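You operate a simulated robot arm through the tools that you are given. There is no shell and no other tool. Be economical: measure what you need, move in short steps, check, and stop when the job is done.

The job below is to be done with a simulated robot arm. You get a single attempt, and the scene is never put back.

TASK
Fit the blue gauge on the test port; prove it at 6 bar.
Fine: screw it hand tight, shut the red vent lever, wind up, see the green lamp, open the vent again; the gauge stays on.

The check looks at the end state, three seconds after you hand in, the way a careful person would. Anything else that was tipped, shoved, dropped, spilled or broken makes it a failure.

THE ROBOT
A 6-joint arm with a two-finger gripper, fixed in place. Base frame: the origin is at the foot of the arm, x ahead of it, y to its left, z up. Readings come in m, rad, newtons and seconds.
It reaches about 1.298 m from its shoulder. Its first joint turns from -2.601 to 2.601 rad. Payload 1.57 kg.
The tool frame sits at the grasp point between the pads (the TCP): z along the fingers, y along the line on which they close. The tips reach 0.021 m beyond it. The gripper opens to 0.07 m. The gripper's body begins 0.05 m behind the TCP.
Orientation is told as [roll, pitch, yaw] about the base's x, y, z axes, in that order, counted from this pose: with the fingers straight down and closing along the base's y, the tool's x points along the base's -x, its y along +y and its z along -z.

THE INTERFACE
- The arm moves only by the tool send_rows. Its argument "commands" is a list of rows, each a list of 3 entries, a list of its own where there are three numbers: the shift along the tool's x, y, z in units of 25 mm (1.0 is 25 mm), then the turn, a rotation vector about the tool's x, y, z in units of 6 degrees (1.0 is 6 degrees), then the opening, from 0 (shut) to 1 (fully open). In form: [[[x, y, z], [wx, wy, wz], jaw], ...]. A call has 1 to 20 rows; each row shifts and turns the commanded pose from where the row before left it, along the tool's axes as they then stand. A call with a number of a shift or a turn outside -1 to 1 is refused whole. A row lasts 0.2 s, in which the tool goes at most 0.05 m and 0.15 rad; a call with a longer step from one row to the next is refused whole, and so is a gripper value outside its range. A pose out of reach is approached as far as the arm can. The call stops where the force on the tool passes 90 N (or 10 N more than at its start, if that is more) or the arm is blocked; 0.2 s more then pass. Each finger halts on what it meets, pressing with about 29 N; the grip force reading is that of the motor and also rises with nothing between the fingers. The clock runs only during rows and for 0.2 s after the last one: add rows that do not move to give the fingers time. It gives the time, the measured TCP pose, the force on the tool (base axes), the opening and the grip force at its end, in the units of the frame above (readings bear some noise), with the torque about the TCP (base axes, N m) and any sound that the robot's microphone picked up, and new pictures: "views" is both (left out), scene, wrist or none.
- Cameras (640 x 400 px; columns grow to the right, rows downward): "scene" is fixed at [0.2211, -0.5013, 1.613]; the picture's right is [0.00, -1.00, 0.00], its down [-0.87, -0.00, -0.49] and it looks along [0.49, 0.00, -0.87] (base axes); focal length 260 px, centre (320, 200). "wrist" rides on the gripper at [0.079, 0.004, -0.081] in the tool frame; the picture's right is [-0.05, 1.00, 0.00], its down [-0.67, -0.04, -0.74] and it looks along [-0.74, -0.04, 0.67] (tool axes); focal length 256 px, centre (320, 200).
- raise_lower(by): slides the trunk up (or, below 0, down) by that many m; the arm rides with it, the base frame stays. It gives what a move gives, with no picture.
- pixel_to_xyz(camera, pixels): there is no depth. For up to 12 entries [column, row, z] of the newest picture of that camera ("zoom" is the newest enlarged one), the place [x, y] in the base frame at which the ray of that pixel passes the height z, good to about 0.003 m. No time passes.
- inspect(camera, box): a new picture of the part [left, top, right, bottom] of that camera's present view, enlarged. No time passes.
- job_done(): hands the job in; it is judged then, once.

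Work in short steps. Measure before you move; look again where a grasp or a placing could have gone wrong, and mend it. You have 80 turns and 200 pictures in all, those below and enlarged ones among them. Open the gripper and draw the arm clear of the work before you hand the job in, unless the task says otherwise; then end with one line.

The tools are called by a JSON object that holds its "name" and its "arguments". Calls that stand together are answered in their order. send_rows: Moves the arm, as the interface text tells. Its arguments: {"type":"object","properties":{"commands":{"type":"array","items":{"type":"array"}},"views":{"type":"string","enum":["both","scene","wrist","none"]}},"required":["commands"]} The other tools are called the same way: raise_lower (by) slides the trunk up or down; pixel_to_xyz (camera, pixels) gives the place at which the rays of pixels pass given heights; inspect (camera, box) takes an enlarged picture of a part of a camera's view; job_done () hands the job in.

At the start:

```text
time: 0.0
tool_pos: [0.6464, -0.1941, 1.2515]
tool_rot: [0.0, 0.001, -0.001]
contact_force: [0.5, -0.2, 0.9]
wrist_torque: [-0.03, -0.04, 0.02]
grip_width: 0.0703
grasp_force: 0.1
trunk travel left (down, up): [-0.932, 0.038]
```

scene: 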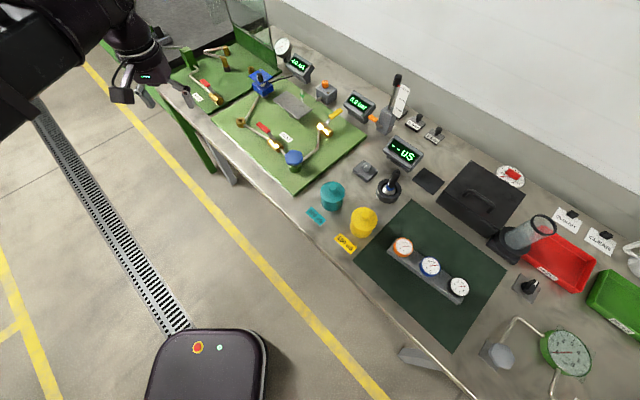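
wrist: 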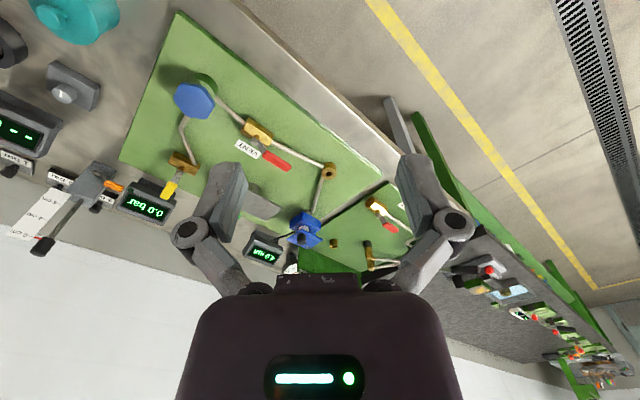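

I'll begin by enlarging the parts of the scene that matter: the green board and the gauges at (400-460, 245-290).

{"name": "inspect", "arguments": {"camera": "scene", "box": [210, 60, 370, 200]}}

{"name": "inspect", "arguments": {"camera": "scene", "box": [360, 140, 520, 320]}}

{"name": "inspect", "arguments": {"camera": "wrist", "box": [100, 10, 440, 280]}}

{"name": "inspect", "arguments": {"camera": "scene", "box": [290, 60, 450, 180]}}

```text
2.86 times, centred on (290, 130) of scene
```

zoom: 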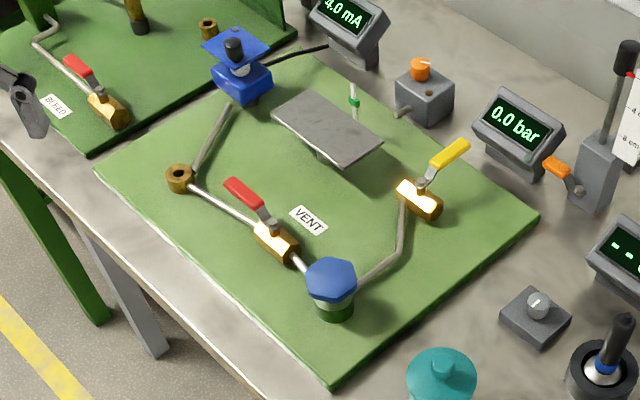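

```text
2.22 times, centred on (440, 230) of scene
```

zoom: 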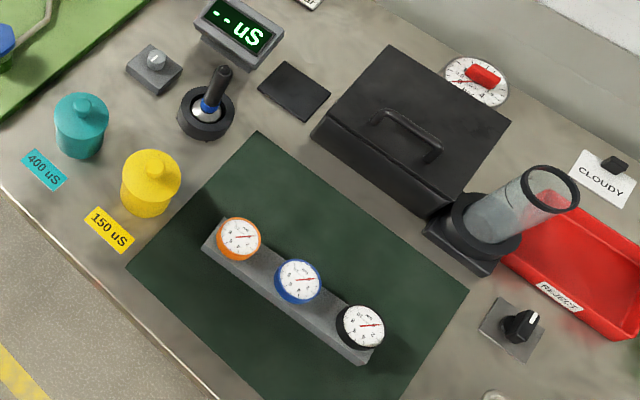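

```text
1.48 times, centred on (270, 145) of wrist
```

zoom: 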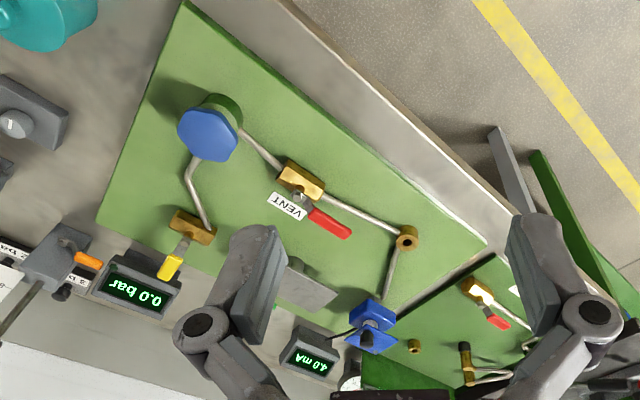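

```text
3.33 times, centred on (370, 120) of scene
```

zoom: 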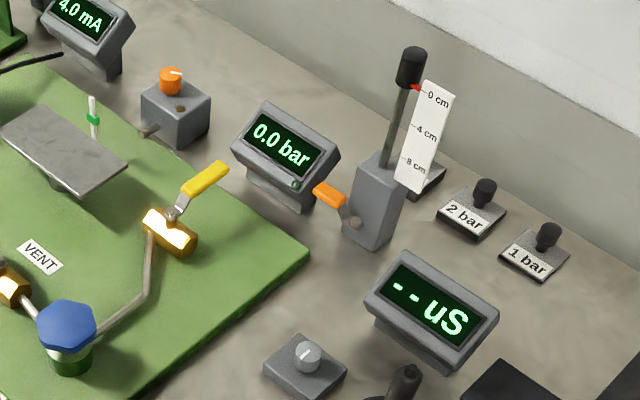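

I still need the far-left board and the right-hand part, so I enlarge those.

{"name": "inspect", "arguments": {"camera": "scene", "box": [150, 20, 290, 110]}}

{"name": "inspect", "arguments": {"camera": "scene", "box": [460, 190, 640, 400]}}

{"name": "inspect", "arguments": {"camera": "scene", "box": [280, 70, 360, 120]}}

{"name": "inspect", "arguments": {"camera": "wrist", "box": [440, 220, 640, 400]}}

```text
4.44 times, centred on (220, 65) of scene
```

zoom: 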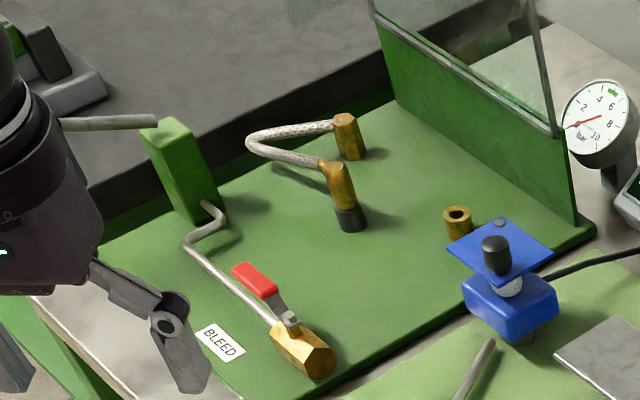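

```text
1.90 times, centred on (550, 295) of scene
```

zoom: 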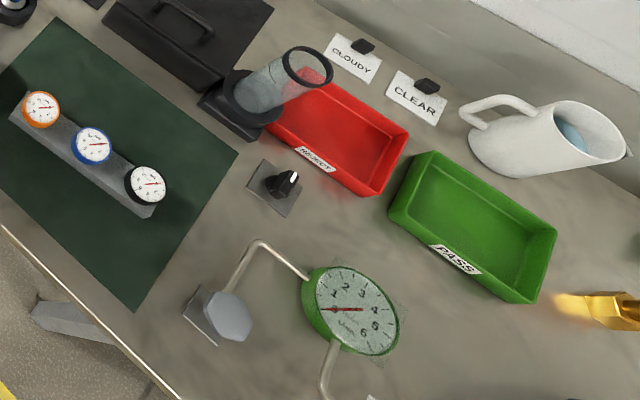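

```text
8.00 times, centred on (320, 95) of scene
```

zoom: 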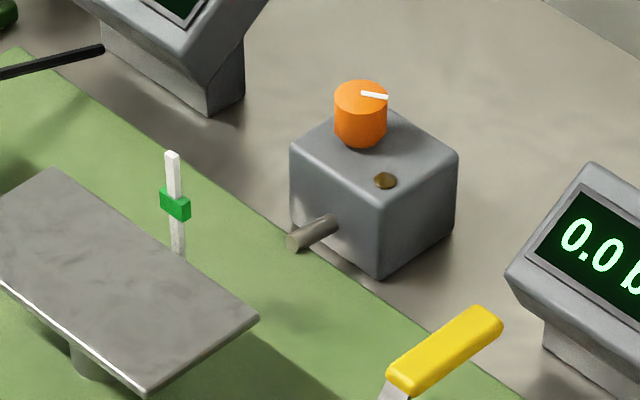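

```text
2.22 times, centred on (540, 310) of wrist
```

zoom: 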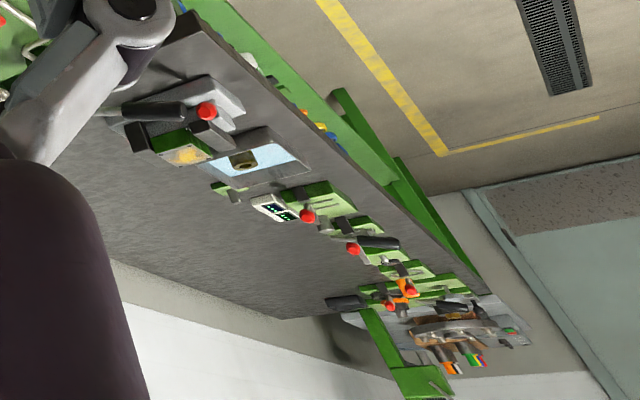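

The open brass fitting (scene about (240,120), wrist about (328,168)) looks like the test port, and the blue hex cap (scene about (294,157)) looks like the wind-up handwheel. I find the heights by matching the two cameras' rays.

{"name": "pixel_to_xyz", "arguments": {"camera": "scene", "pixels": [[240.2, 119.5, 0.7], [240.2, 119.5, 0.9], [294, 157, 0.7], [294, 157, 0.9], [429.5, 266, 0.7], [429.5, 266, 0.9], [263, 126, 0.7], [263, 126, 0.9], [294, 195, 0.7], [294, 195, 0.9]]}}

{"name": "pixel_to_xyz", "arguments": {"camera": "wrist", "pixels": [[328, 168, 0.7], [328, 168, 0.9], [194, 100, 0.7], [194, 100, 0.9], [285, 163, 0.7], [285, 163, 0.9], [120, 162, 0.7], [120, 162, 0.9]]}}

```text
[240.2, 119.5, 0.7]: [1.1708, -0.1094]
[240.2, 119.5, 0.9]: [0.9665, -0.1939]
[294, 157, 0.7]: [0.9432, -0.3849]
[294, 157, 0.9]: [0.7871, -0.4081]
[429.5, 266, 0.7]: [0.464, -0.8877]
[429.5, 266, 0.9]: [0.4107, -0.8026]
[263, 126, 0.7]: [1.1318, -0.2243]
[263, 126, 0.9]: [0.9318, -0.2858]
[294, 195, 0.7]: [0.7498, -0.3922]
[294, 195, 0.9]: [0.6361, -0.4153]
```

```text
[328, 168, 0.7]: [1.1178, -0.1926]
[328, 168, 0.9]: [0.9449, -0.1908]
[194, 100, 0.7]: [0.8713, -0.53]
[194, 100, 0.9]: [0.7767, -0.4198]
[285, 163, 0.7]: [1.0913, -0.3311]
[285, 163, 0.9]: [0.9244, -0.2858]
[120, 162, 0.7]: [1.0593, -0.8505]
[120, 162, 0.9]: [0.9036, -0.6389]
```

Port is about (0.96,-0.19,0.89) and the handwheel about (0.78,-0.41,0.92). I move toward the gauge rack around (0.41,-0.81) for a close wrist look, translating first.

{"name": "send_rows", "arguments": {"commands": [[[0.5, -0.9, 0.2], [0, 0, 0], 1], [[0.5, -0.9, 0.2], [0, 0, 0], 1], [[0.5, -0.9, 0.2], [0, 0, 0], 1], [[0.5, -0.9, 0.2], [0, 0, 0], 1], [[0.5, -0.9, 0.2], [0, 0, 0], 1], [[0.5, -0.9, 0.2], [0, 0, 0], 1], [[0.5, -0.9, 0.2], [0, 0, 0], 1], [[0.5, -0.9, 0.2], [0, 0, 0], 1], [[0.5, -0.9, 0.2], [0, 0, 0], 1], [[0.5, -0.9, 0.2], [0, 0, 0], 1], [[0.5, -0.9, 0.2], [0, 0, 0], 1], [[0.5, -0.9, 0.2], [0, 0, 0], 1], [[0.5, -0.9, 0.2], [0, 0, 0], 1], [[0.5, -0.9, 0.2], [0, 0, 0], 1]], "views": "none"}}

{"name": "send_rows", "arguments": {"commands": [[[0, 0, 0], [0, 0, 1], 1], [[0, 0, 0], [0, 0, 1], 1], [[0, 0, 0], [0, 0, 1], 1], [[0, 0, 0], [0, 0, 1], 1], [[0, 0, 0], [0, 0, 1], 1], [[0, 0, 0], [0, 0, 1], 1], [[0, 0, 0], [0, 0, 1], 1], [[0, 0, 0], [0, 0, 1], 1], [[0, 0, 0], [0, 0, 1], 1], [[0, 0, 0], [0, 0, 1], 1], [[0, 0, 0], [0, 0, 1], 1], [[0, 0, 0], [0, 0, 1], 1], [[0, 0, 0], [0, 0, 1], 1], [[0, 0, 0], [0, 0, 1], 1], [[0, 0, 0], [0, 0, 1], 1]]}}

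```text
time: 3.0
tool_pos: [0.4697, -0.5103, 1.2502]
tool_rot: [-0.002, 0.0, 0.0]
contact_force: [-1.5, -0.5, -0.3]
wrist_torque: [0.0, -0.01, 0.0]
grip_width: 0.0702
grasp_force: 0.1
out of reach, approached as far as the arm can: row 1, 2, 3, 4, 5, 6, 7, 8, 9, 10, 11, 12, 13, 14
trunk travel left (down, up): [-0.932, 0.038]
```

```text
time: 6.2
tool_pos: [0.4712, -0.5092, 1.2509]
tool_rot: [-0.001, 0.0, -1.574]
contact_force: [0.1, 0.1, -0.2]
wrist_torque: [-0.02, -0.05, 0.01]
grip_width: 0.0702
grasp_force: 0.1
trunk travel left (down, up): [-0.932, 0.038]
```

scene: 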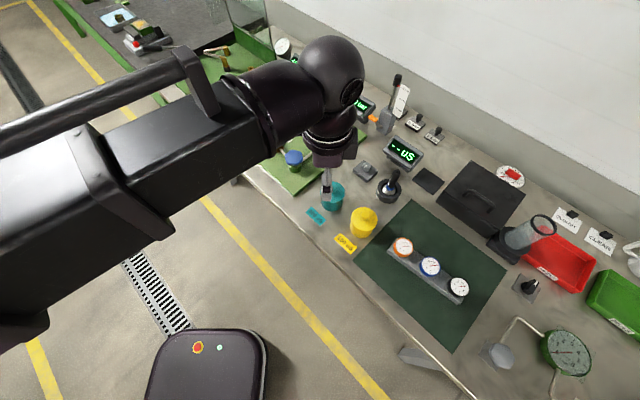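
wrist: 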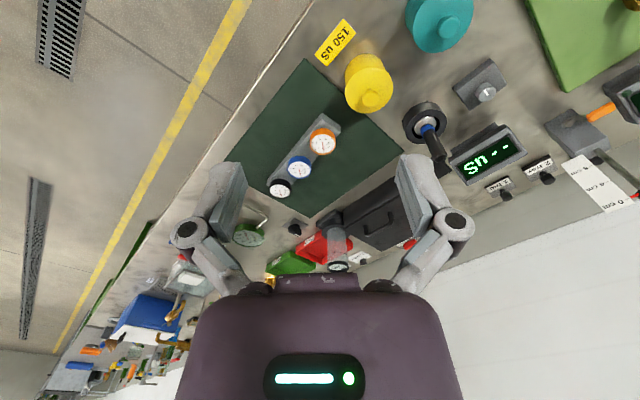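

The gauges are visible at wrist (299,167), but the arm could not go lower at this trunk height. I locate the gauges and then lower the trunk.

{"name": "pixel_to_xyz", "arguments": {"camera": "wrist", "pixels": [[299, 167, 0.8], [299, 167, 0.9], [322, 141, 0.8], [322, 141, 0.9], [280, 188, 0.8], [280, 188, 0.9]]}}

{"name": "pixel_to_xyz", "arguments": {"camera": "scene", "pixels": [[430, 266, 0.8], [430, 266, 0.9], [403, 246, 0.8], [403, 246, 0.9], [459, 287, 0.8], [459, 287, 0.9]]}}

{"name": "raise_lower", "arguments": {"by": -0.12}}

```text
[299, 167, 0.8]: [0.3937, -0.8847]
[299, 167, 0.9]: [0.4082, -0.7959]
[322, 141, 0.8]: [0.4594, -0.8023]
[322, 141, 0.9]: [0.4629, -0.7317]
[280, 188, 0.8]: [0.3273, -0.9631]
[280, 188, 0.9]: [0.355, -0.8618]
```

```text
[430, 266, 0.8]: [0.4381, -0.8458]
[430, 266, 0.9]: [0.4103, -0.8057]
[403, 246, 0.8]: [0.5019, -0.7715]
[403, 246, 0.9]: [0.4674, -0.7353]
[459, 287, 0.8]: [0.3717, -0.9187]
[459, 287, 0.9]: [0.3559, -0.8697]
```

```text
time: 7.7
tool_pos: [0.47, -0.5087, 1.1308]
tool_rot: [0.002, 0.002, -1.57]
contact_force: [0.0, -0.5, 0.2]
wrist_torque: [0.0, 0.0, 0.01]
grip_width: 0.07
grasp_force: 0.0
trunk travel left (down, up): [-0.812, 0.158]
```

Dial centre of the blue gauge is about (0.41,-0.80,0.895). I look again from the lower pose.

{"name": "inspect", "arguments": {"camera": "wrist", "box": [180, 110, 400, 250]}}

```text
2.86 times, centred on (290, 180) of wrist
```

zoom: 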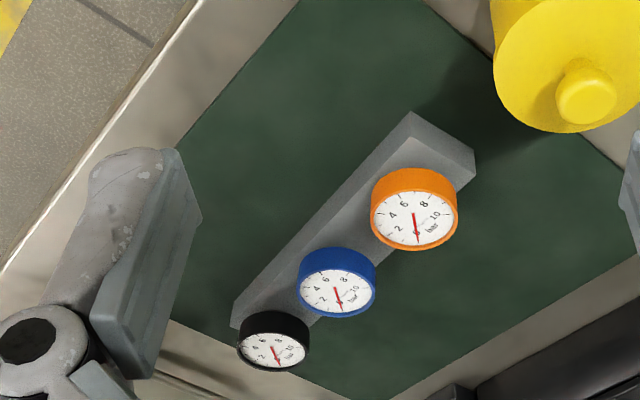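

The gauges are pucks lying dial-up (about 50 mm across, axis vertical) on a rack whose row runs along (-0.65,-0.76). I move above the blue one and turn to yaw about -40.5°, so the jaws close along the row.

{"name": "send_rows", "arguments": {"commands": [[[-0.967, -0.2, 0.267], [0, 0, 0], 1], [[-0.967, -0.2, 0.267], [0, 0, 0], 1], [[-0.967, -0.2, 0.267], [0, 0, 0], 1], [[-0.967, -0.2, 0.267], [0, 0, 0], 1], [[-0.967, -0.2, 0.267], [0, 0, 0], 1], [[-0.967, -0.2, 0.267], [0, 0, 0], 1], [[-0.967, -0.2, 0.267], [0, 0, 0], 1], [[-0.967, -0.2, 0.267], [0, 0, 0], 1], [[-0.967, -0.2, 0.267], [0, 0, 0], 1], [[-0.967, -0.2, 0.267], [0, 0, 0], 1], [[-0.967, -0.2, 0.267], [0, 0, 0], 1]], "views": "none"}}

{"name": "send_rows", "arguments": {"commands": [[[0, 0, 0], [0, 0, -0.917], 1], [[0, 0, 0], [0, 0, -0.917], 1], [[0, 0, 0], [0, 0, -0.917], 1], [[0, 0, 0], [0, 0, -0.917], 1], [[0, 0, 0], [0, 0, -0.917], 1], [[0, 0, 0], [0, 0, -0.917], 1], [[0, 0, 0], [0, 0, -0.917], 1], [[0, 0, 0], [0, 0, -0.917], 1], [[0, 0, 0], [0, 0, -0.917], 1]]}}

```text
time: 10.1
tool_pos: [0.4141, -0.7788, 1.1304]
tool_rot: [-0.001, 0.0, -1.57]
contact_force: [0.1, -0.8, -0.3]
wrist_torque: [0.02, -0.05, -0.04]
grip_width: 0.0699
grasp_force: 0.1
out of reach, approached as far as the arm can: row 1, 2, 3, 4, 5, 6, 7, 8, 9, 10, 11
trunk travel left (down, up): [-0.812, 0.158]
```

```text
time: 12.1
tool_pos: [0.4153, -0.7756, 1.1311]
tool_rot: [0.001, 0.0, -0.707]
contact_force: [0.5, -0.1, -0.2]
wrist_torque: [0.04, 0.01, -0.01]
grip_width: 0.0701
grasp_force: 0.1
trunk travel left (down, up): [-0.812, 0.158]
```

scene: 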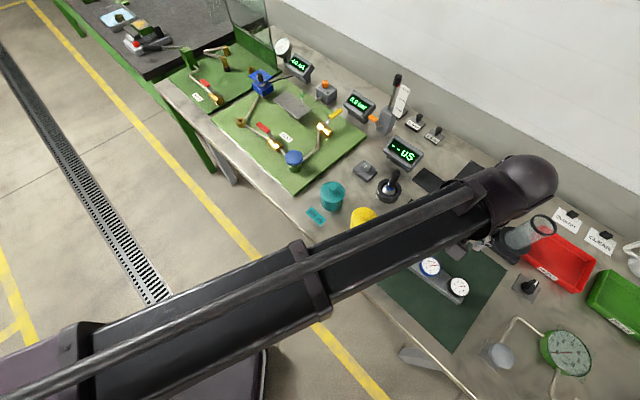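
wrist: 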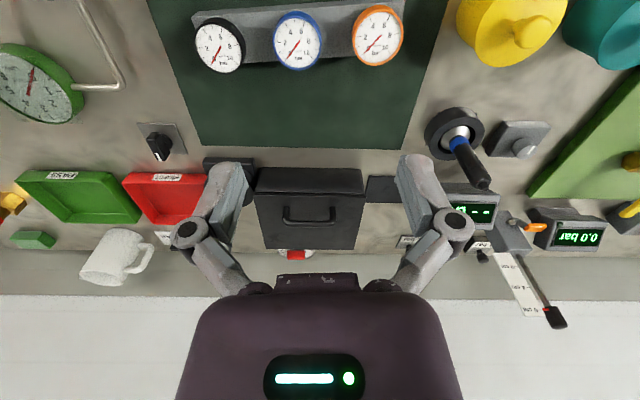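

The height only changes with the trunk here; the arm refused to go down. I test whether the arm can go up by itself.

{"name": "send_rows", "arguments": {"commands": [[[0, 0, -1], [0, 0, 0], 1], [[0, 0, -1], [0, 0, 0], 1]], "views": "none"}}

{"name": "pixel_to_xyz", "arguments": {"camera": "wrist", "pixels": [[298, 40, 0.88], [298, 40, 0.9], [220, 46, 0.9], [378, 35, 0.9], [322, 40, 0.9], [275, 40, 0.9]]}}

```text
time: 12.7
tool_pos: [0.417, -0.777, 1.131]
tool_rot: [0.0, 0.0, -0.706]
contact_force: [-0.2, -0.2, 0.6]
wrist_torque: [-0.02, -0.02, 0.01]
grip_width: 0.07
grasp_force: 0.1
out of reach, approached as far as the arm can: row 1, 2
trunk travel left (down, up): [-0.812, 0.158]
```

```text
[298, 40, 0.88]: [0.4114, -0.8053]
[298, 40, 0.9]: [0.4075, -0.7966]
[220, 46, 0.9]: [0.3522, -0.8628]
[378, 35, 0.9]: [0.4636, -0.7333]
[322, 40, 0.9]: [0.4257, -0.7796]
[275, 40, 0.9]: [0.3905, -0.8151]
```

The arm moves in the plane only and the trunk gives all the height. I centre over the blue gauge at (0.410,-0.800) and lower to about 1.0 to check.

{"name": "send_rows", "arguments": {"commands": [[[-0.19, -0.44, 0], [0, 0, 0], 1], [[-0.19, -0.44, 0], [0, 0, 0], 1], [[0, 0, 0], [0, 0, 0], 1]], "views": "none"}}

{"name": "raise_lower", "arguments": {"by": -0.14}}

{"name": "send_rows", "arguments": {"commands": [[[0, 0, 0], [0, 0, 0], 1]]}}

```text
time: 13.5
tool_pos: [0.4088, -0.8, 1.1311]
tool_rot: [0.0, 0.001, -0.706]
contact_force: [-0.3, 0.5, 0.7]
wrist_torque: [0.0, -0.03, -0.03]
grip_width: 0.0701
grasp_force: 0.1
trunk travel left (down, up): [-0.812, 0.158]
```

```text
time: 15.2
tool_pos: [0.4088, -0.7997, 0.99]
tool_rot: [-0.001, 0.001, -0.707]
contact_force: [0.1, 0.0, -0.1]
wrist_torque: [-0.02, -0.02, -0.02]
grip_width: 0.0701
grasp_force: 0.1
trunk travel left (down, up): [-0.672, 0.298]
```

```text
time: 15.6
tool_pos: [0.4086, -0.7993, 0.9905]
tool_rot: [-0.001, 0.001, -0.707]
contact_force: [-0.9, -0.1, -0.2]
wrist_torque: [-0.02, -0.05, 0.01]
grip_width: 0.0703
grasp_force: 0.1
trunk travel left (down, up): [-0.672, 0.298]
```

scene: 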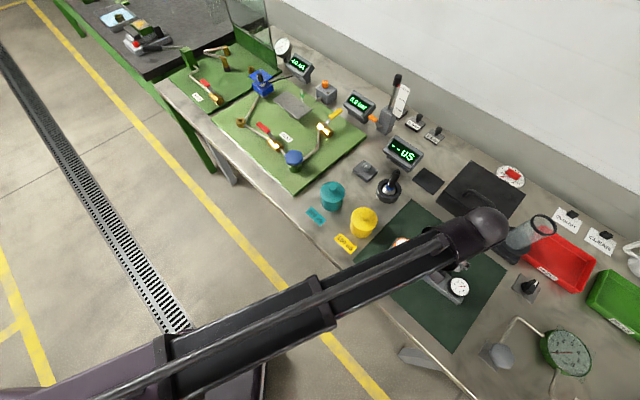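
wrist: 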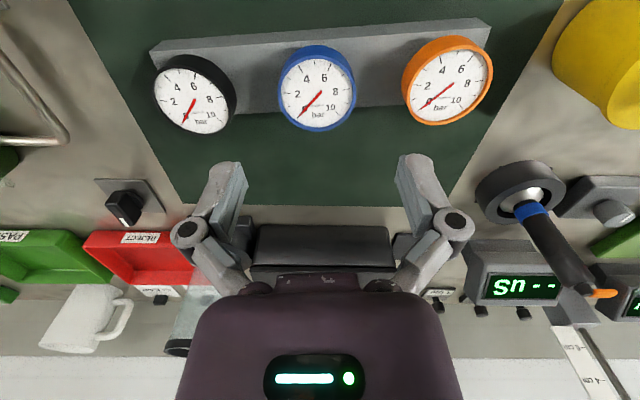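

The gauge is centred between the fingers at column 318. I check its place along the other axis at this closer range, along with the rack top.

{"name": "pixel_to_xyz", "arguments": {"camera": "wrist", "pixels": [[318, 91, 0.895], [281, 88, 0.895], [356, 88, 0.895], [318, 130, 0.895], [316, 50, 0.895], [489, 22, 0.85], [489, 22, 0.87], [318, 91, 0.91]]}}

{"name": "inspect", "arguments": {"camera": "wrist", "box": [140, 0, 500, 220]}}

{"name": "inspect", "arguments": {"camera": "scene", "box": [380, 220, 500, 320]}}

```text
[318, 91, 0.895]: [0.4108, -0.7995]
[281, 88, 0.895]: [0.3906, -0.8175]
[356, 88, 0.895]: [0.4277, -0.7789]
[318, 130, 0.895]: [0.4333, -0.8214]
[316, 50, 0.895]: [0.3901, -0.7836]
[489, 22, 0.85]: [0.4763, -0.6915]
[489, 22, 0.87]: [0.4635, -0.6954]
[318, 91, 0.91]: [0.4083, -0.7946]
```

```text
1.78 times, centred on (320, 110) of wrist
```

zoom: 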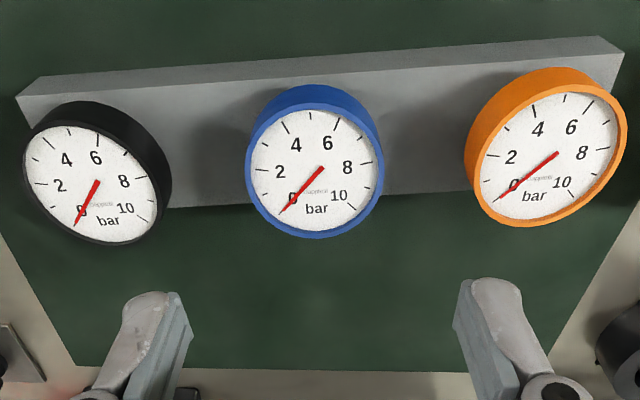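

```text
4.00 times, centred on (440, 270) of scene
```

zoom: 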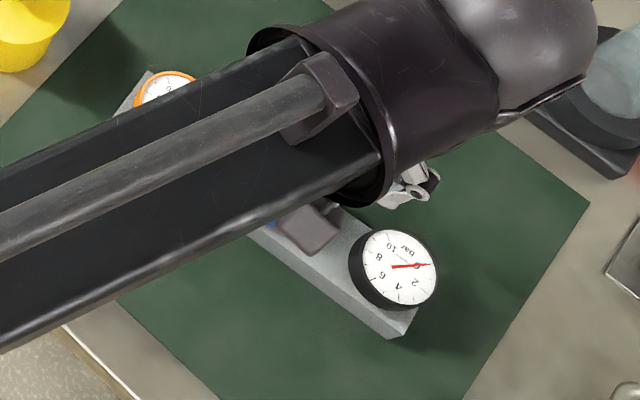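

The dial centre is nearer (0.413,-0.802), so I shift 3 mm forward and descend to TCP z of about 0.905, watching the force.

{"name": "send_rows", "arguments": {"commands": [[[-0.13, 0, 0], [0, 0, 0], 1], [[0, 0, 0], [0, 0, 0], 1]], "views": "none"}}

{"name": "raise_lower", "arguments": {"by": -0.07}}

{"name": "send_rows", "arguments": {"commands": [[[0, 0, 0], [0, 0, 0], 1]], "views": "wrist"}}

```text
time: 16.2
tool_pos: [0.4111, -0.8021, 0.99]
tool_rot: [0.002, 0.0, -0.706]
contact_force: [-0.1, 0.4, 0.2]
wrist_torque: [-0.02, -0.02, -0.01]
grip_width: 0.07
grasp_force: 0.0
trunk travel left (down, up): [-0.672, 0.298]
```

```text
time: 17.2
tool_pos: [0.4119, -0.8003, 0.9203]
tool_rot: [-0.001, -0.001, -0.707]
contact_force: [0.4, 0.1, 0.3]
wrist_torque: [-0.02, -0.03, -0.02]
grip_width: 0.0699
grasp_force: 0.1
trunk travel left (down, up): [-0.602, 0.368]
```

```text
time: 17.6
tool_pos: [0.4103, -0.8009, 0.9213]
tool_rot: [0.001, 0.001, -0.708]
contact_force: [0.5, -0.2, 0.4]
wrist_torque: [0.01, -0.02, -0.01]
grip_width: 0.0699
grasp_force: 0.1
trunk travel left (down, up): [-0.602, 0.368]
```

wrist: 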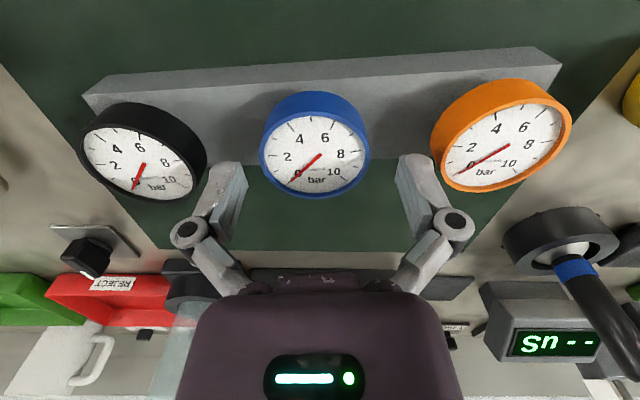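

The finger tips and the dial line up at row about 156, so the gauge is centred. I lower 22 mm and close.

{"name": "raise_lower", "arguments": {"by": -0.022}}

{"name": "send_rows", "arguments": {"commands": [[[0, 0, 0], [0, 0, 0], 0.55], [[0, 0, 0], [0, 0, 0], 0.55], [[0, 0, 0], [0, 0, 0], 0.3], [[0, 0, 0], [0, 0, 0], 0.3], [[0, 0, 0], [0, 0, 0], 0.3]], "views": "wrist"}}

```text
time: 18.3
tool_pos: [0.4111, -0.8013, 0.8994]
tool_rot: [0.0, -0.001, -0.707]
contact_force: [-0.1, -1.1, 0.8]
wrist_torque: [0.04, 0.02, 0.02]
grip_width: 0.0698
grasp_force: 0.1
trunk travel left (down, up): [-0.58, 0.39]
```

```text
time: 19.5
tool_pos: [0.41, -0.8036, 0.8989]
tool_rot: [0.0, -0.003, -0.708]
contact_force: [-8.2, -21.3, 17.2]
wrist_torque: [-0.32, 0.17, 0.07]
grip_width: 0.0506
grasp_force: 29.0
trunk travel left (down, up): [-0.58, 0.39]
```

wrist: 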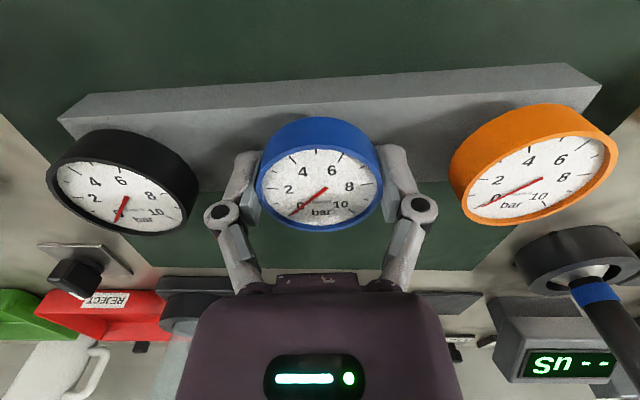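

I hold at 50.6 mm, but there is a side load of about 23 N along the jaws. I relieve it with a small shift.

{"name": "send_rows", "arguments": {"commands": [[[0, -0.06, 0], [0, 0, 0], 0.3], [[0, 0, 0], [0, 0, 0], 0.3]], "views": "none"}}

```text
time: 20.1
tool_pos: [0.41, -0.8025, 0.8991]
tool_rot: [0.002, 0.001, -0.707]
contact_force: [-7.3, -14.9, 14.1]
wrist_torque: [-0.26, 0.12, 0.02]
grip_width: 0.0508
grasp_force: 28.9
trunk travel left (down, up): [-0.58, 0.39]
```

The load is falling, so I shift once more and then lift slightly, watching the force.

{"name": "send_rows", "arguments": {"commands": [[[0, -0.08, 0], [0, 0, 0], 0.3], [[0, 0, 0], [0, 0, 0], 0.3]], "views": "none"}}

{"name": "raise_lower", "arguments": {"by": 0.02}}

```text
time: 20.7
tool_pos: [0.4097, -0.8029, 0.8989]
tool_rot: [0.001, 0.0, -0.708]
contact_force: [0.0, 0.6, 6.7]
wrist_torque: [-0.07, 0.02, -0.05]
grip_width: 0.0507
grasp_force: 29.2
trunk travel left (down, up): [-0.58, 0.39]
```

```text
time: 21.4
tool_pos: [0.41, -0.8044, 0.9184]
tool_rot: [0.001, 0.001, -0.706]
contact_force: [0.1, 0.3, -1.1]
wrist_torque: [-0.02, -0.01, 0.0]
grip_width: 0.0505
grasp_force: 29.4
trunk travel left (down, up): [-0.6, 0.37]
```

Side load is gone and about 1 N of weight hangs on the tool. I raise well clear and check that the gauge is held straight.

{"name": "raise_lower", "arguments": {"by": 0.2}}

{"name": "send_rows", "arguments": {"commands": [[[0, 0, 0], [0, 0, 0], 0.3]]}}

```text
time: 23.6
tool_pos: [0.4094, -0.8055, 1.1192]
tool_rot: [0.0, -0.001, -0.708]
contact_force: [0.3, 0.5, -1.2]
wrist_torque: [-0.02, 0.01, -0.01]
grip_width: 0.0504
grasp_force: 29.1
trunk travel left (down, up): [-0.8, 0.17]
```

```text
time: 24.0
tool_pos: [0.4105, -0.8042, 1.1184]
tool_rot: [0.001, -0.001, -0.707]
contact_force: [0.3, 1.1, -1.1]
wrist_torque: [-0.01, -0.01, 0.0]
grip_width: 0.0507
grasp_force: 29.0
trunk travel left (down, up): [-0.8, 0.17]
```

scene: 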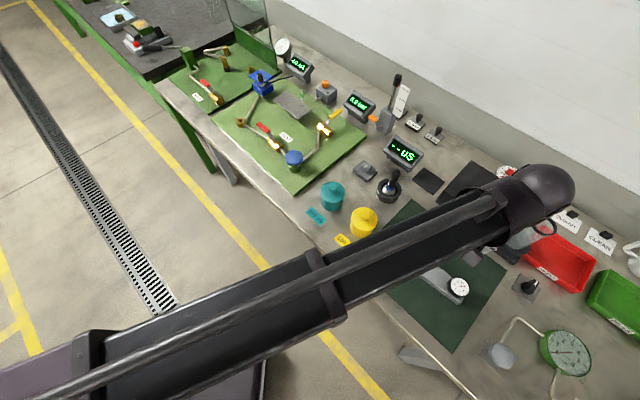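
wrist: 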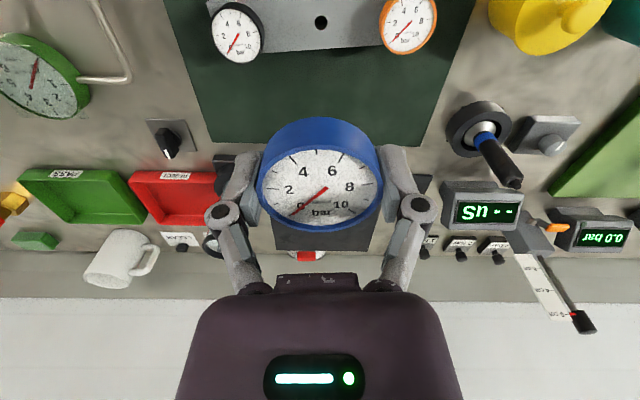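

The empty rack hole shows at wrist (321,22), which is a good reference for the gauge axis. I carry the gauge toward the port along tool +y at this safe height.

{"name": "pixel_to_xyz", "arguments": {"camera": "wrist", "pixels": [[321, 22, 0.82], [321, 22, 0.84], [321, 22, 0.86]]}}

{"name": "send_rows", "arguments": {"commands": [[[0, 1, 0], [0, 0, 0], 0.3], [[0, 1, 0], [0, 0, 0], 0.3], [[0, 1, 0], [0, 0, 0], 0.3], [[0, 1, 0], [0, 0, 0], 0.3], [[0, 1, 0], [0, 0, 0], 0.3], [[0, 1, 0], [0, 0, 0], 0.3], [[0, 1, 0], [0, 0, 0], 0.3], [[0, 1, 0], [0, 0, 0], 0.3], [[0, 1, 0], [0, 0, 0], 0.3], [[0, 1, 0], [0, 0, 0], 0.3], [[0, 1, 0], [0, 0, 0], 0.3], [[0, 1, 0], [0, 0, 0], 0.3], [[0, 1, 0], [0, 0, 0], 0.3], [[0, 1, 0], [0, 0, 0], 0.3], [[0, 1, 0], [0, 0, 0], 0.3], [[0, 1, 0], [0, 0, 0], 0.3]], "views": "none"}}

{"name": "send_rows", "arguments": {"commands": [[[0, 1, 0], [0, 0, 0], 0.3], [[0, 1, 0], [0, 0, 0], 0.3], [[0, 1, 0], [0, 0, 0], 0.3], [[0, 1, 0], [0, 0, 0], 0.3], [[0, 1, 0], [0, 0, 0], 0.3], [[0, 1, 0], [0, 0, 0], 0.3], [[0, 1, 0], [0, 0, 0], 0.3], [[0, 1, 0], [0, 0, 0], 0.3], [[0, 1, 0], [0, 0, 0], 0.3], [[0, 1, 0], [0, 0, 0], 0.3], [[0, 1, 0], [0, 0, 0], 0.3], [[0, 1, 0], [0, 0, 0], 0.3], [[0, 1, 0], [0, 0, 0], 0.3], [[0, 1, 0], [0, 0, 0], 0.3]]}}

```text
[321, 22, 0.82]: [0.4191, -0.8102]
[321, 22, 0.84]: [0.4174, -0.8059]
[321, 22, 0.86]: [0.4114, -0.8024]
```

```text
time: 27.4
tool_pos: [0.669, -0.5017, 1.1189]
tool_rot: [0.001, 0.0, -0.707]
contact_force: [0.5, 0.0, -1.4]
wrist_torque: [-0.03, 0.0, -0.01]
grip_width: 0.0508
grasp_force: 28.9
trunk travel left (down, up): [-0.8, 0.17]
```

```text
time: 30.4
tool_pos: [0.8976, -0.2345, 1.1188]
tool_rot: [0.0, 0.0, -0.706]
contact_force: [0.4, 0.4, -1.4]
wrist_torque: [0.0, -0.01, 0.01]
grip_width: 0.0508
grasp_force: 29.0
trunk travel left (down, up): [-0.8, 0.17]
```

scene: 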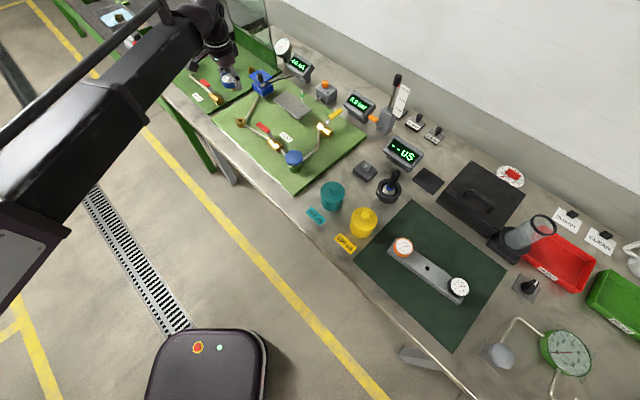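
wrist: 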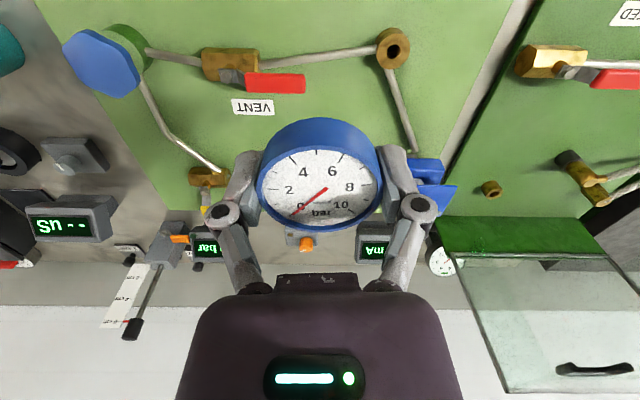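

The port opening now shows clearly at wrist (393,47). I measure it, along with the vent lever and handwheel, at likely heights.

{"name": "pixel_to_xyz", "arguments": {"camera": "wrist", "pixels": [[393, 47, 0.85], [393, 47, 0.87], [393, 47, 0.89], [230, 78, 0.87], [230, 78, 0.89], [275, 83, 0.88], [303, 83, 0.88], [103, 66, 0.92], [103, 66, 0.9]]}}

{"name": "pixel_to_xyz", "arguments": {"camera": "scene", "pixels": [[240, 120.2, 0.85], [240, 120.2, 0.87], [240, 120.2, 0.89], [263, 127, 0.88], [272, 140, 0.88]]}}

{"name": "inspect", "arguments": {"camera": "wrist", "box": [180, 0, 440, 130]}}

{"name": "inspect", "arguments": {"camera": "scene", "box": [200, 80, 340, 180]}}

```text
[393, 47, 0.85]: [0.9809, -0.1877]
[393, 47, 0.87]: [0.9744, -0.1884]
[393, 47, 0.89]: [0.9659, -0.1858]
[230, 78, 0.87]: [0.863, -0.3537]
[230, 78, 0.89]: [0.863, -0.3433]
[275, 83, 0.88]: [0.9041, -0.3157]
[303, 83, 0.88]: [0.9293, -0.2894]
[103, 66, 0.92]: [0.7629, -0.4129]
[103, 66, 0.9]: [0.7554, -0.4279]
```

```text
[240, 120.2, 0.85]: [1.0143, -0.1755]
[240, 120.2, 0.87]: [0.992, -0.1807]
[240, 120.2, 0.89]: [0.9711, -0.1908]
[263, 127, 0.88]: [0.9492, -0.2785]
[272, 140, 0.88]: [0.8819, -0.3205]
```

```text
2.46 times, centred on (310, 65) of wrist
```

zoom: 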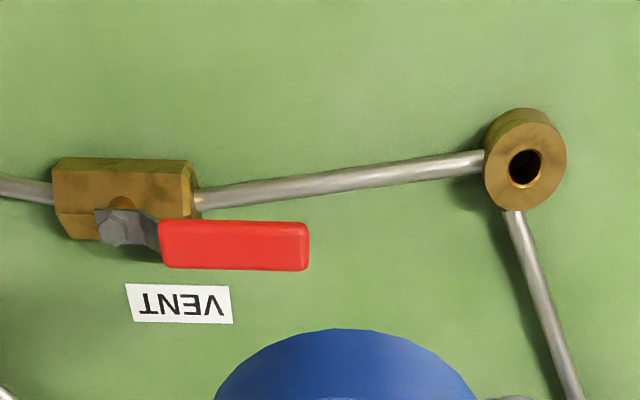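

```text
4.00 times, centred on (270, 130) of scene
```

zoom: 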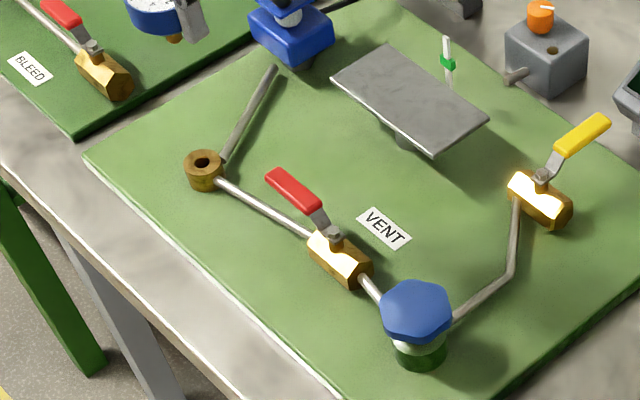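

The opening centre is really near (393,52). I move over it roughly and turn back (yaw up) to gain screwing travel, watching for limits.

{"name": "pixel_to_xyz", "arguments": {"camera": "wrist", "pixels": [[393.4, 52, 0.87], [393.4, 52, 0.89], [393.4, 52, 0.9]]}}

{"name": "send_rows", "arguments": {"commands": [[[-0.24, 0.797, 0], [0, 0, 0], 0.3], [[-0.24, 0.797, 0], [0, 0, 0], 0.3], [[-0.24, 0.797, 0], [0, 0, 0], 0.3], [[-0.24, 0.797, 0], [0, 0, 0], 0.3], [[0, 0, 0], [0, 0, -1], 0.3], [[0, 0, 0], [0, 0, -1], 0.3], [[0, 0, 0], [0, 0, -1], 0.3], [[0, 0, 0], [0, 0, -1], 0.3], [[0, 0, 0], [0, 0, -1], 0.3], [[0, 0, 0], [0, 0, -1], 0.3], [[0, 0, 0], [0, 0, -1], 0.3], [[0, 0, 0], [0, 0, -1], 0.3], [[0, 0, 0], [0, 0, -1], 0.3], [[0, 0, 0], [0, 0, -1], 0.3], [[0, 0, 0], [0, 0, -1], 0.3], [[0, 0, 0], [0, 0, -1], 0.3], [[0, 0, 0], [0, 0, -1], 0.3], [[0, 0, 0], [0, 0, -1], 0.3], [[0, 0, 0], [0, 0, -1], 0.3]]}}

```text
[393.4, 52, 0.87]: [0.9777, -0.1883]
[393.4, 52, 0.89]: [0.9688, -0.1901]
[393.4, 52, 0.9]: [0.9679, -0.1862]
```

```text
time: 34.4
tool_pos: [0.967, -0.1901, 1.1185]
tool_rot: [0.0, 0.0, 0.866]
contact_force: [-0.2, 0.3, -1.7]
wrist_torque: [0.0, 0.0, 0.02]
grip_width: 0.0507
grasp_force: 28.6
trunk travel left (down, up): [-0.8, 0.17]
```

scene: 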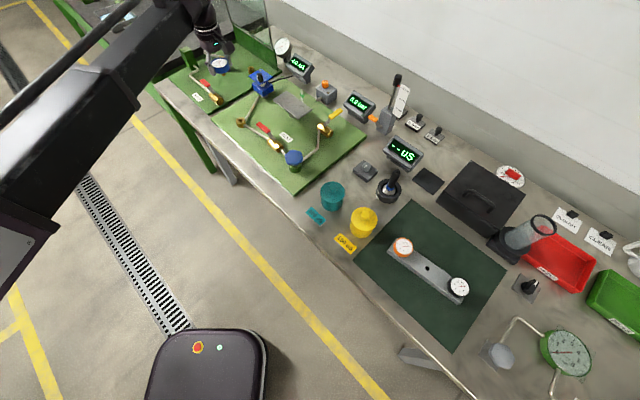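
wrist: 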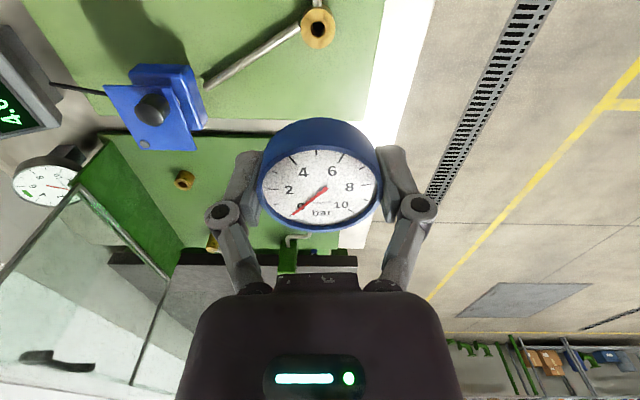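

Rotation works here and the port shows at (318,28), close to the on-axis position predicted (321,30). I turn further to gain range.

{"name": "send_rows", "arguments": {"commands": [[[0, 0, 0], [0, 0, -1], 0.3], [[0, 0, 0], [0, 0, -1], 0.3], [[0, 0, 0], [0, 0, -1], 0.3], [[0, 0, 0], [0, 0, -1], 0.3], [[0, 0, 0], [0, 0, -1], 0.3], [[0, 0, 0], [0, 0, -1], 0.3], [[0, 0, 0], [0, 0, -1], 0.3], [[0, 0, 0], [0, 0, -1], 0.3], [[0, 0, 0], [0, 0, -1], 0.3], [[0, 0, 0], [0, 0, -1], 0.3], [[0, 0, 0], [0, 0, -1], 0.3], [[0, 0, 0], [0, 0, -1], 0.3], [[0, 0, 0], [0, 0, -1], 0.3], [[0, 0, 0], [0, 0, -1], 0.3], [[0, 0, 0], [0, 0, -1], 0.3]], "views": "wrist"}}

{"name": "inspect", "arguments": {"camera": "wrist", "box": [260, 0, 380, 80]}}

```text
time: 37.6
tool_pos: [0.9667, -0.1895, 1.1189]
tool_rot: [0.0, 0.0, 2.435]
contact_force: [0.7, 0.4, -1.0]
wrist_torque: [-0.03, 0.0, 0.01]
grip_width: 0.0506
grasp_force: 28.5
trunk travel left (down, up): [-0.8, 0.17]
```

wrist: 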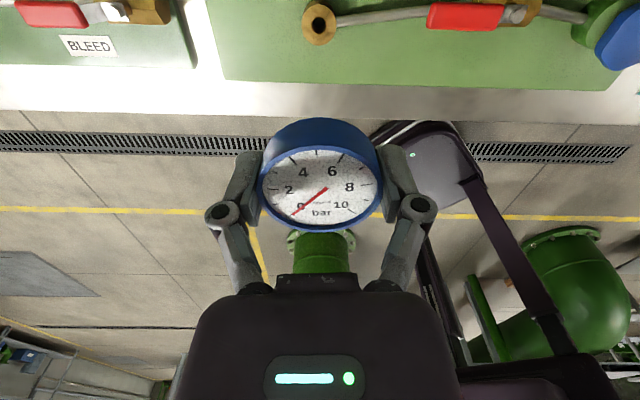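

```text
5.00 times, centred on (320, 40) of wrist
```

zoom: 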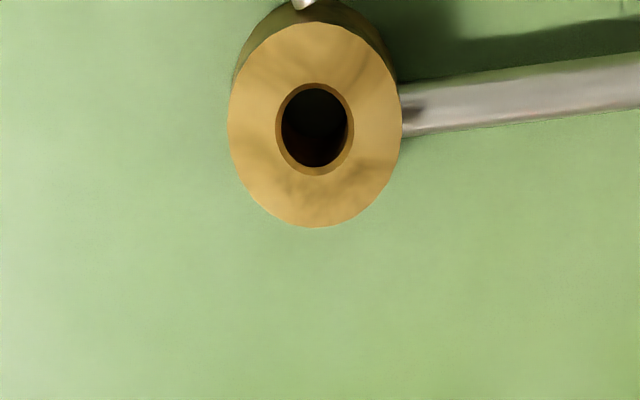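

The two views together put the port at about (0.967,-0.193). I correct by 3.5 mm and lower to 1.0 for a closer check.

{"name": "send_rows", "arguments": {"commands": [[[0.1, 0.1, 0], [0, 0, 0], 0.3], [[0, 0, 0], [0, 0, 0], 0.3]], "views": "none"}}

{"name": "raise_lower", "arguments": {"by": -0.11}}

{"name": "send_rows", "arguments": {"commands": [[[0, 0, 0], [0, 0, 0], 0.3]]}}

{"name": "inspect", "arguments": {"camera": "wrist", "box": [240, 40, 400, 140]}}

{"name": "inspect", "arguments": {"camera": "scene", "box": [200, 70, 280, 130]}}

```text
time: 38.2
tool_pos: [0.9655, -0.192, 1.1185]
tool_rot: [0.0, 0.0, 2.434]
contact_force: [0.1, -0.5, -1.4]
wrist_torque: [-0.03, 0.03, -0.03]
grip_width: 0.0509
grasp_force: 29.3
trunk travel left (down, up): [-0.8, 0.17]
```

```text
time: 39.6
tool_pos: [0.965, -0.1941, 1.0084]
tool_rot: [-0.001, -0.001, 2.433]
contact_force: [0.9, -0.1, -0.9]
wrist_torque: [0.0, -0.02, -0.03]
grip_width: 0.0508
grasp_force: 29.1
trunk travel left (down, up): [-0.69, 0.28]
```

```text
time: 40.0
tool_pos: [0.9666, -0.1927, 1.0084]
tool_rot: [0.0, 0.0, 2.435]
contact_force: [0.6, 0.7, -1.8]
wrist_torque: [-0.04, -0.01, -0.01]
grip_width: 0.0504
grasp_force: 28.4
trunk travel left (down, up): [-0.69, 0.28]
```

scene: 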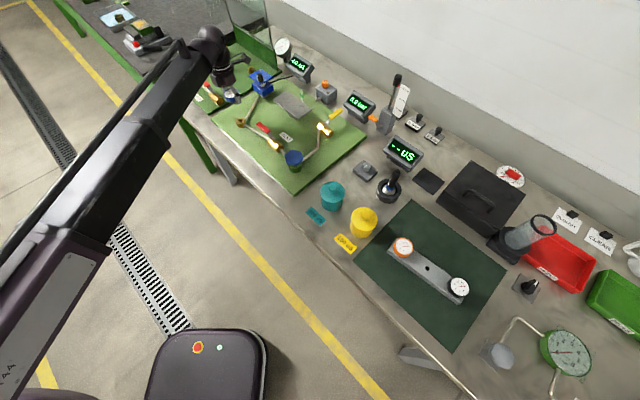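
wrist: 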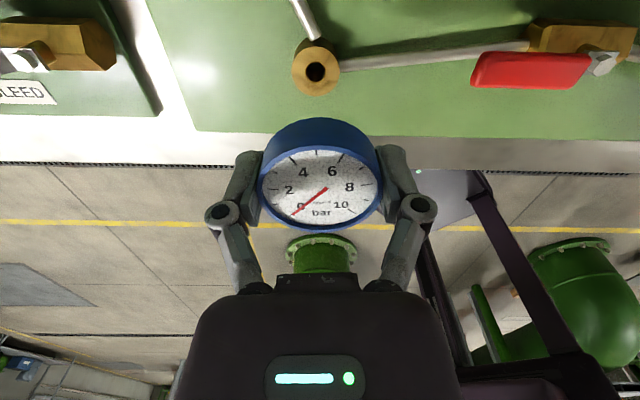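

```text
4.00 times, centred on (320, 90) of wrist
```

zoom: 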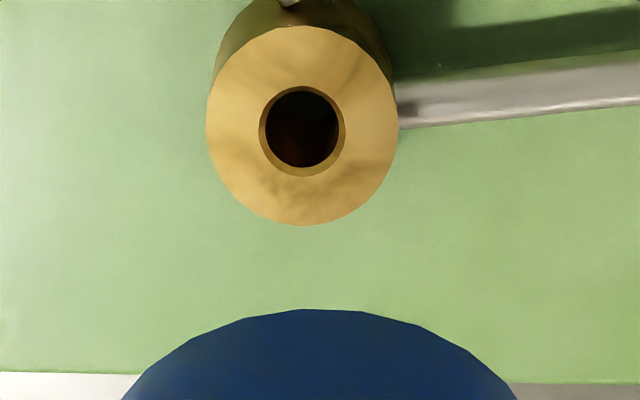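

```text
6.67 times, centred on (240, 100) of scene
```

zoom: 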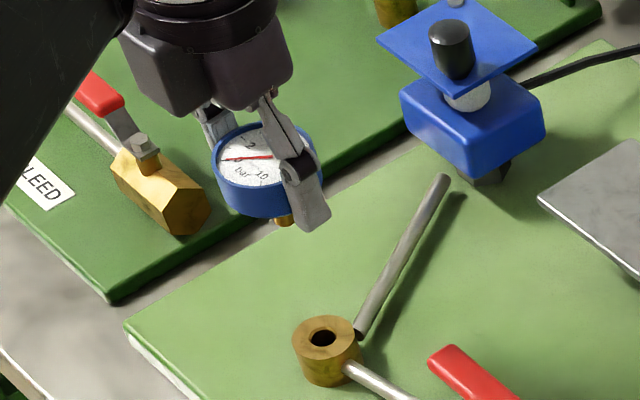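

The zoom crop was offset by 4 px, so my earlier correction went the wrong way sideways. The port is now at (315.5,71.8), about 3.6 mm off along tool y. I fix that and view from a turned wrist to check the other axis.

{"name": "send_rows", "arguments": {"commands": [[[0, -0.144, 0], [0, 0, 0], 0.3], [[0, 0, 0], [0, 0, -1], 0.3], [[0, 0, 0], [0, 0, -1], 0.3], [[0, 0, 0], [0, 0, -1], 0.3], [[0, 0, 0], [0, 0, -1], 0.3], [[0, 0, 0], [0, 0, -1], 0.3], [[0, 0, 0], [0, 0, -1], 0.3], [[0, 0, 0], [0, 0, -1], 0.3], [[0, 0, 0], [0, 0, -1], 0.3], [[0, 0, 0], [0, 0, -1], 0.3], [[0, 0, 0], [0, 0, -1], 0.3], [[0, 0, 0], [0, 0, -1], 0.3], [[0, 0, 0], [0, 0, -1], 0.3], [[0, 0, 0], [0, 0, -1], 0.3], [[0, 0, 0], [0, 0, -1], 0.3], [[0, 0, 0], [0, 0, -1], 0.3]], "views": "none"}}

{"name": "inspect", "arguments": {"camera": "wrist", "box": [240, 40, 400, 140]}}

```text
time: 43.4
tool_pos: [0.9676, -0.1907, 1.0088]
tool_rot: [0.0, 0.001, 2.802]
contact_force: [0.5, -0.1, -0.7]
wrist_torque: [-0.02, -0.01, -0.03]
grip_width: 0.0506
grasp_force: 29.4
out of reach, approached as far as the arm can: row 5, 6, 7, 8, 9, 10, 11, 12, 13, 14, 15, 16
trunk travel left (down, up): [-0.69, 0.28]
```

```text
4.00 times, centred on (320, 90) of wrist
```

zoom: 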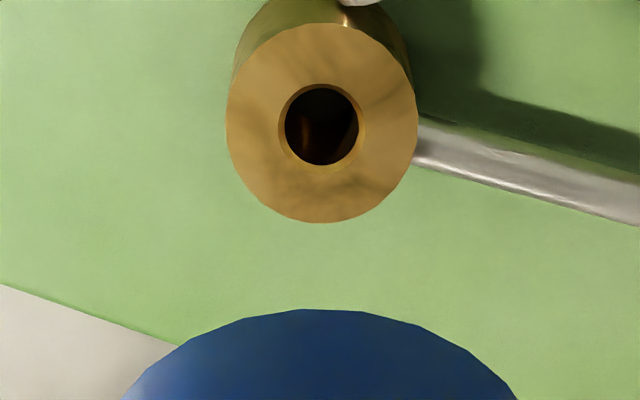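

Yaw limit is 2.80 and the port is at column 320.5, so this axis is aligned. I turn 90° back to check the other axis.

{"name": "send_rows", "arguments": {"commands": [[[0, 0, 0], [0, 0, 1], 0.3], [[0, 0, 0], [0, 0, 1], 0.3], [[0, 0, 0], [0, 0, 1], 0.3], [[0, 0, 0], [0, 0, 1], 0.3], [[0, 0, 0], [0, 0, 1], 0.3], [[0, 0, 0], [0, 0, 1], 0.3], [[0, 0, 0], [0, 0, 1], 0.3], [[0, 0, 0], [0, 0, 1], 0.3], [[0, 0, 0], [0, 0, 1], 0.3], [[0, 0, 0], [0, 0, 1], 0.3], [[0, 0, 0], [0, 0, 1], 0.3], [[0, 0, 0], [0, 0, 1], 0.3], [[0, 0, 0], [0, 0, 1], 0.3], [[0, 0, 0], [0, 0, 1], 0.3], [[0, 0, 0], [0, 0, 1], 0.3]], "views": "none"}}

{"name": "inspect", "arguments": {"camera": "wrist", "box": [240, 40, 400, 140]}}

```text
time: 46.6
tool_pos: [0.9686, -0.1912, 1.0094]
tool_rot: [0.0, -0.001, 1.23]
contact_force: [-0.2, -0.1, -2.1]
wrist_torque: [-0.02, -0.01, 0.02]
grip_width: 0.0506
grasp_force: 28.9
trunk travel left (down, up): [-0.69, 0.28]
```

```text
4.00 times, centred on (320, 90) of wrist
```

zoom: 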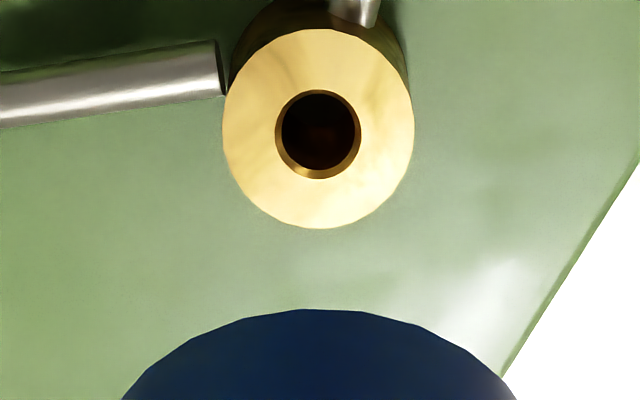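

The port is at (319.5,72.2) here too, so TCP and port agree within about 1 mm. I check how the gauge sits in the jaws relative to the TCP.

{"name": "inspect", "arguments": {"camera": "wrist", "box": [240, 110, 400, 240]}}

```text
3.08 times, centred on (320, 175) of wrist
```

zoom: 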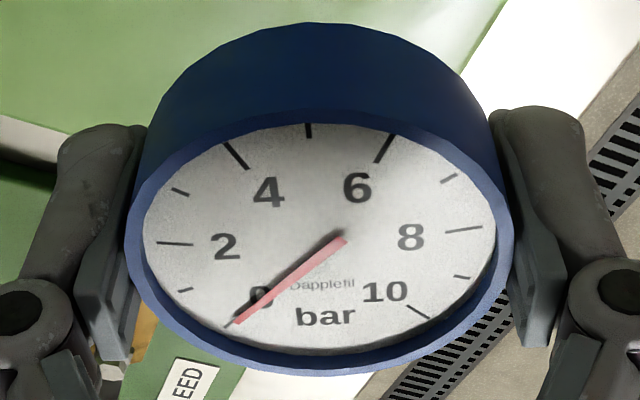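

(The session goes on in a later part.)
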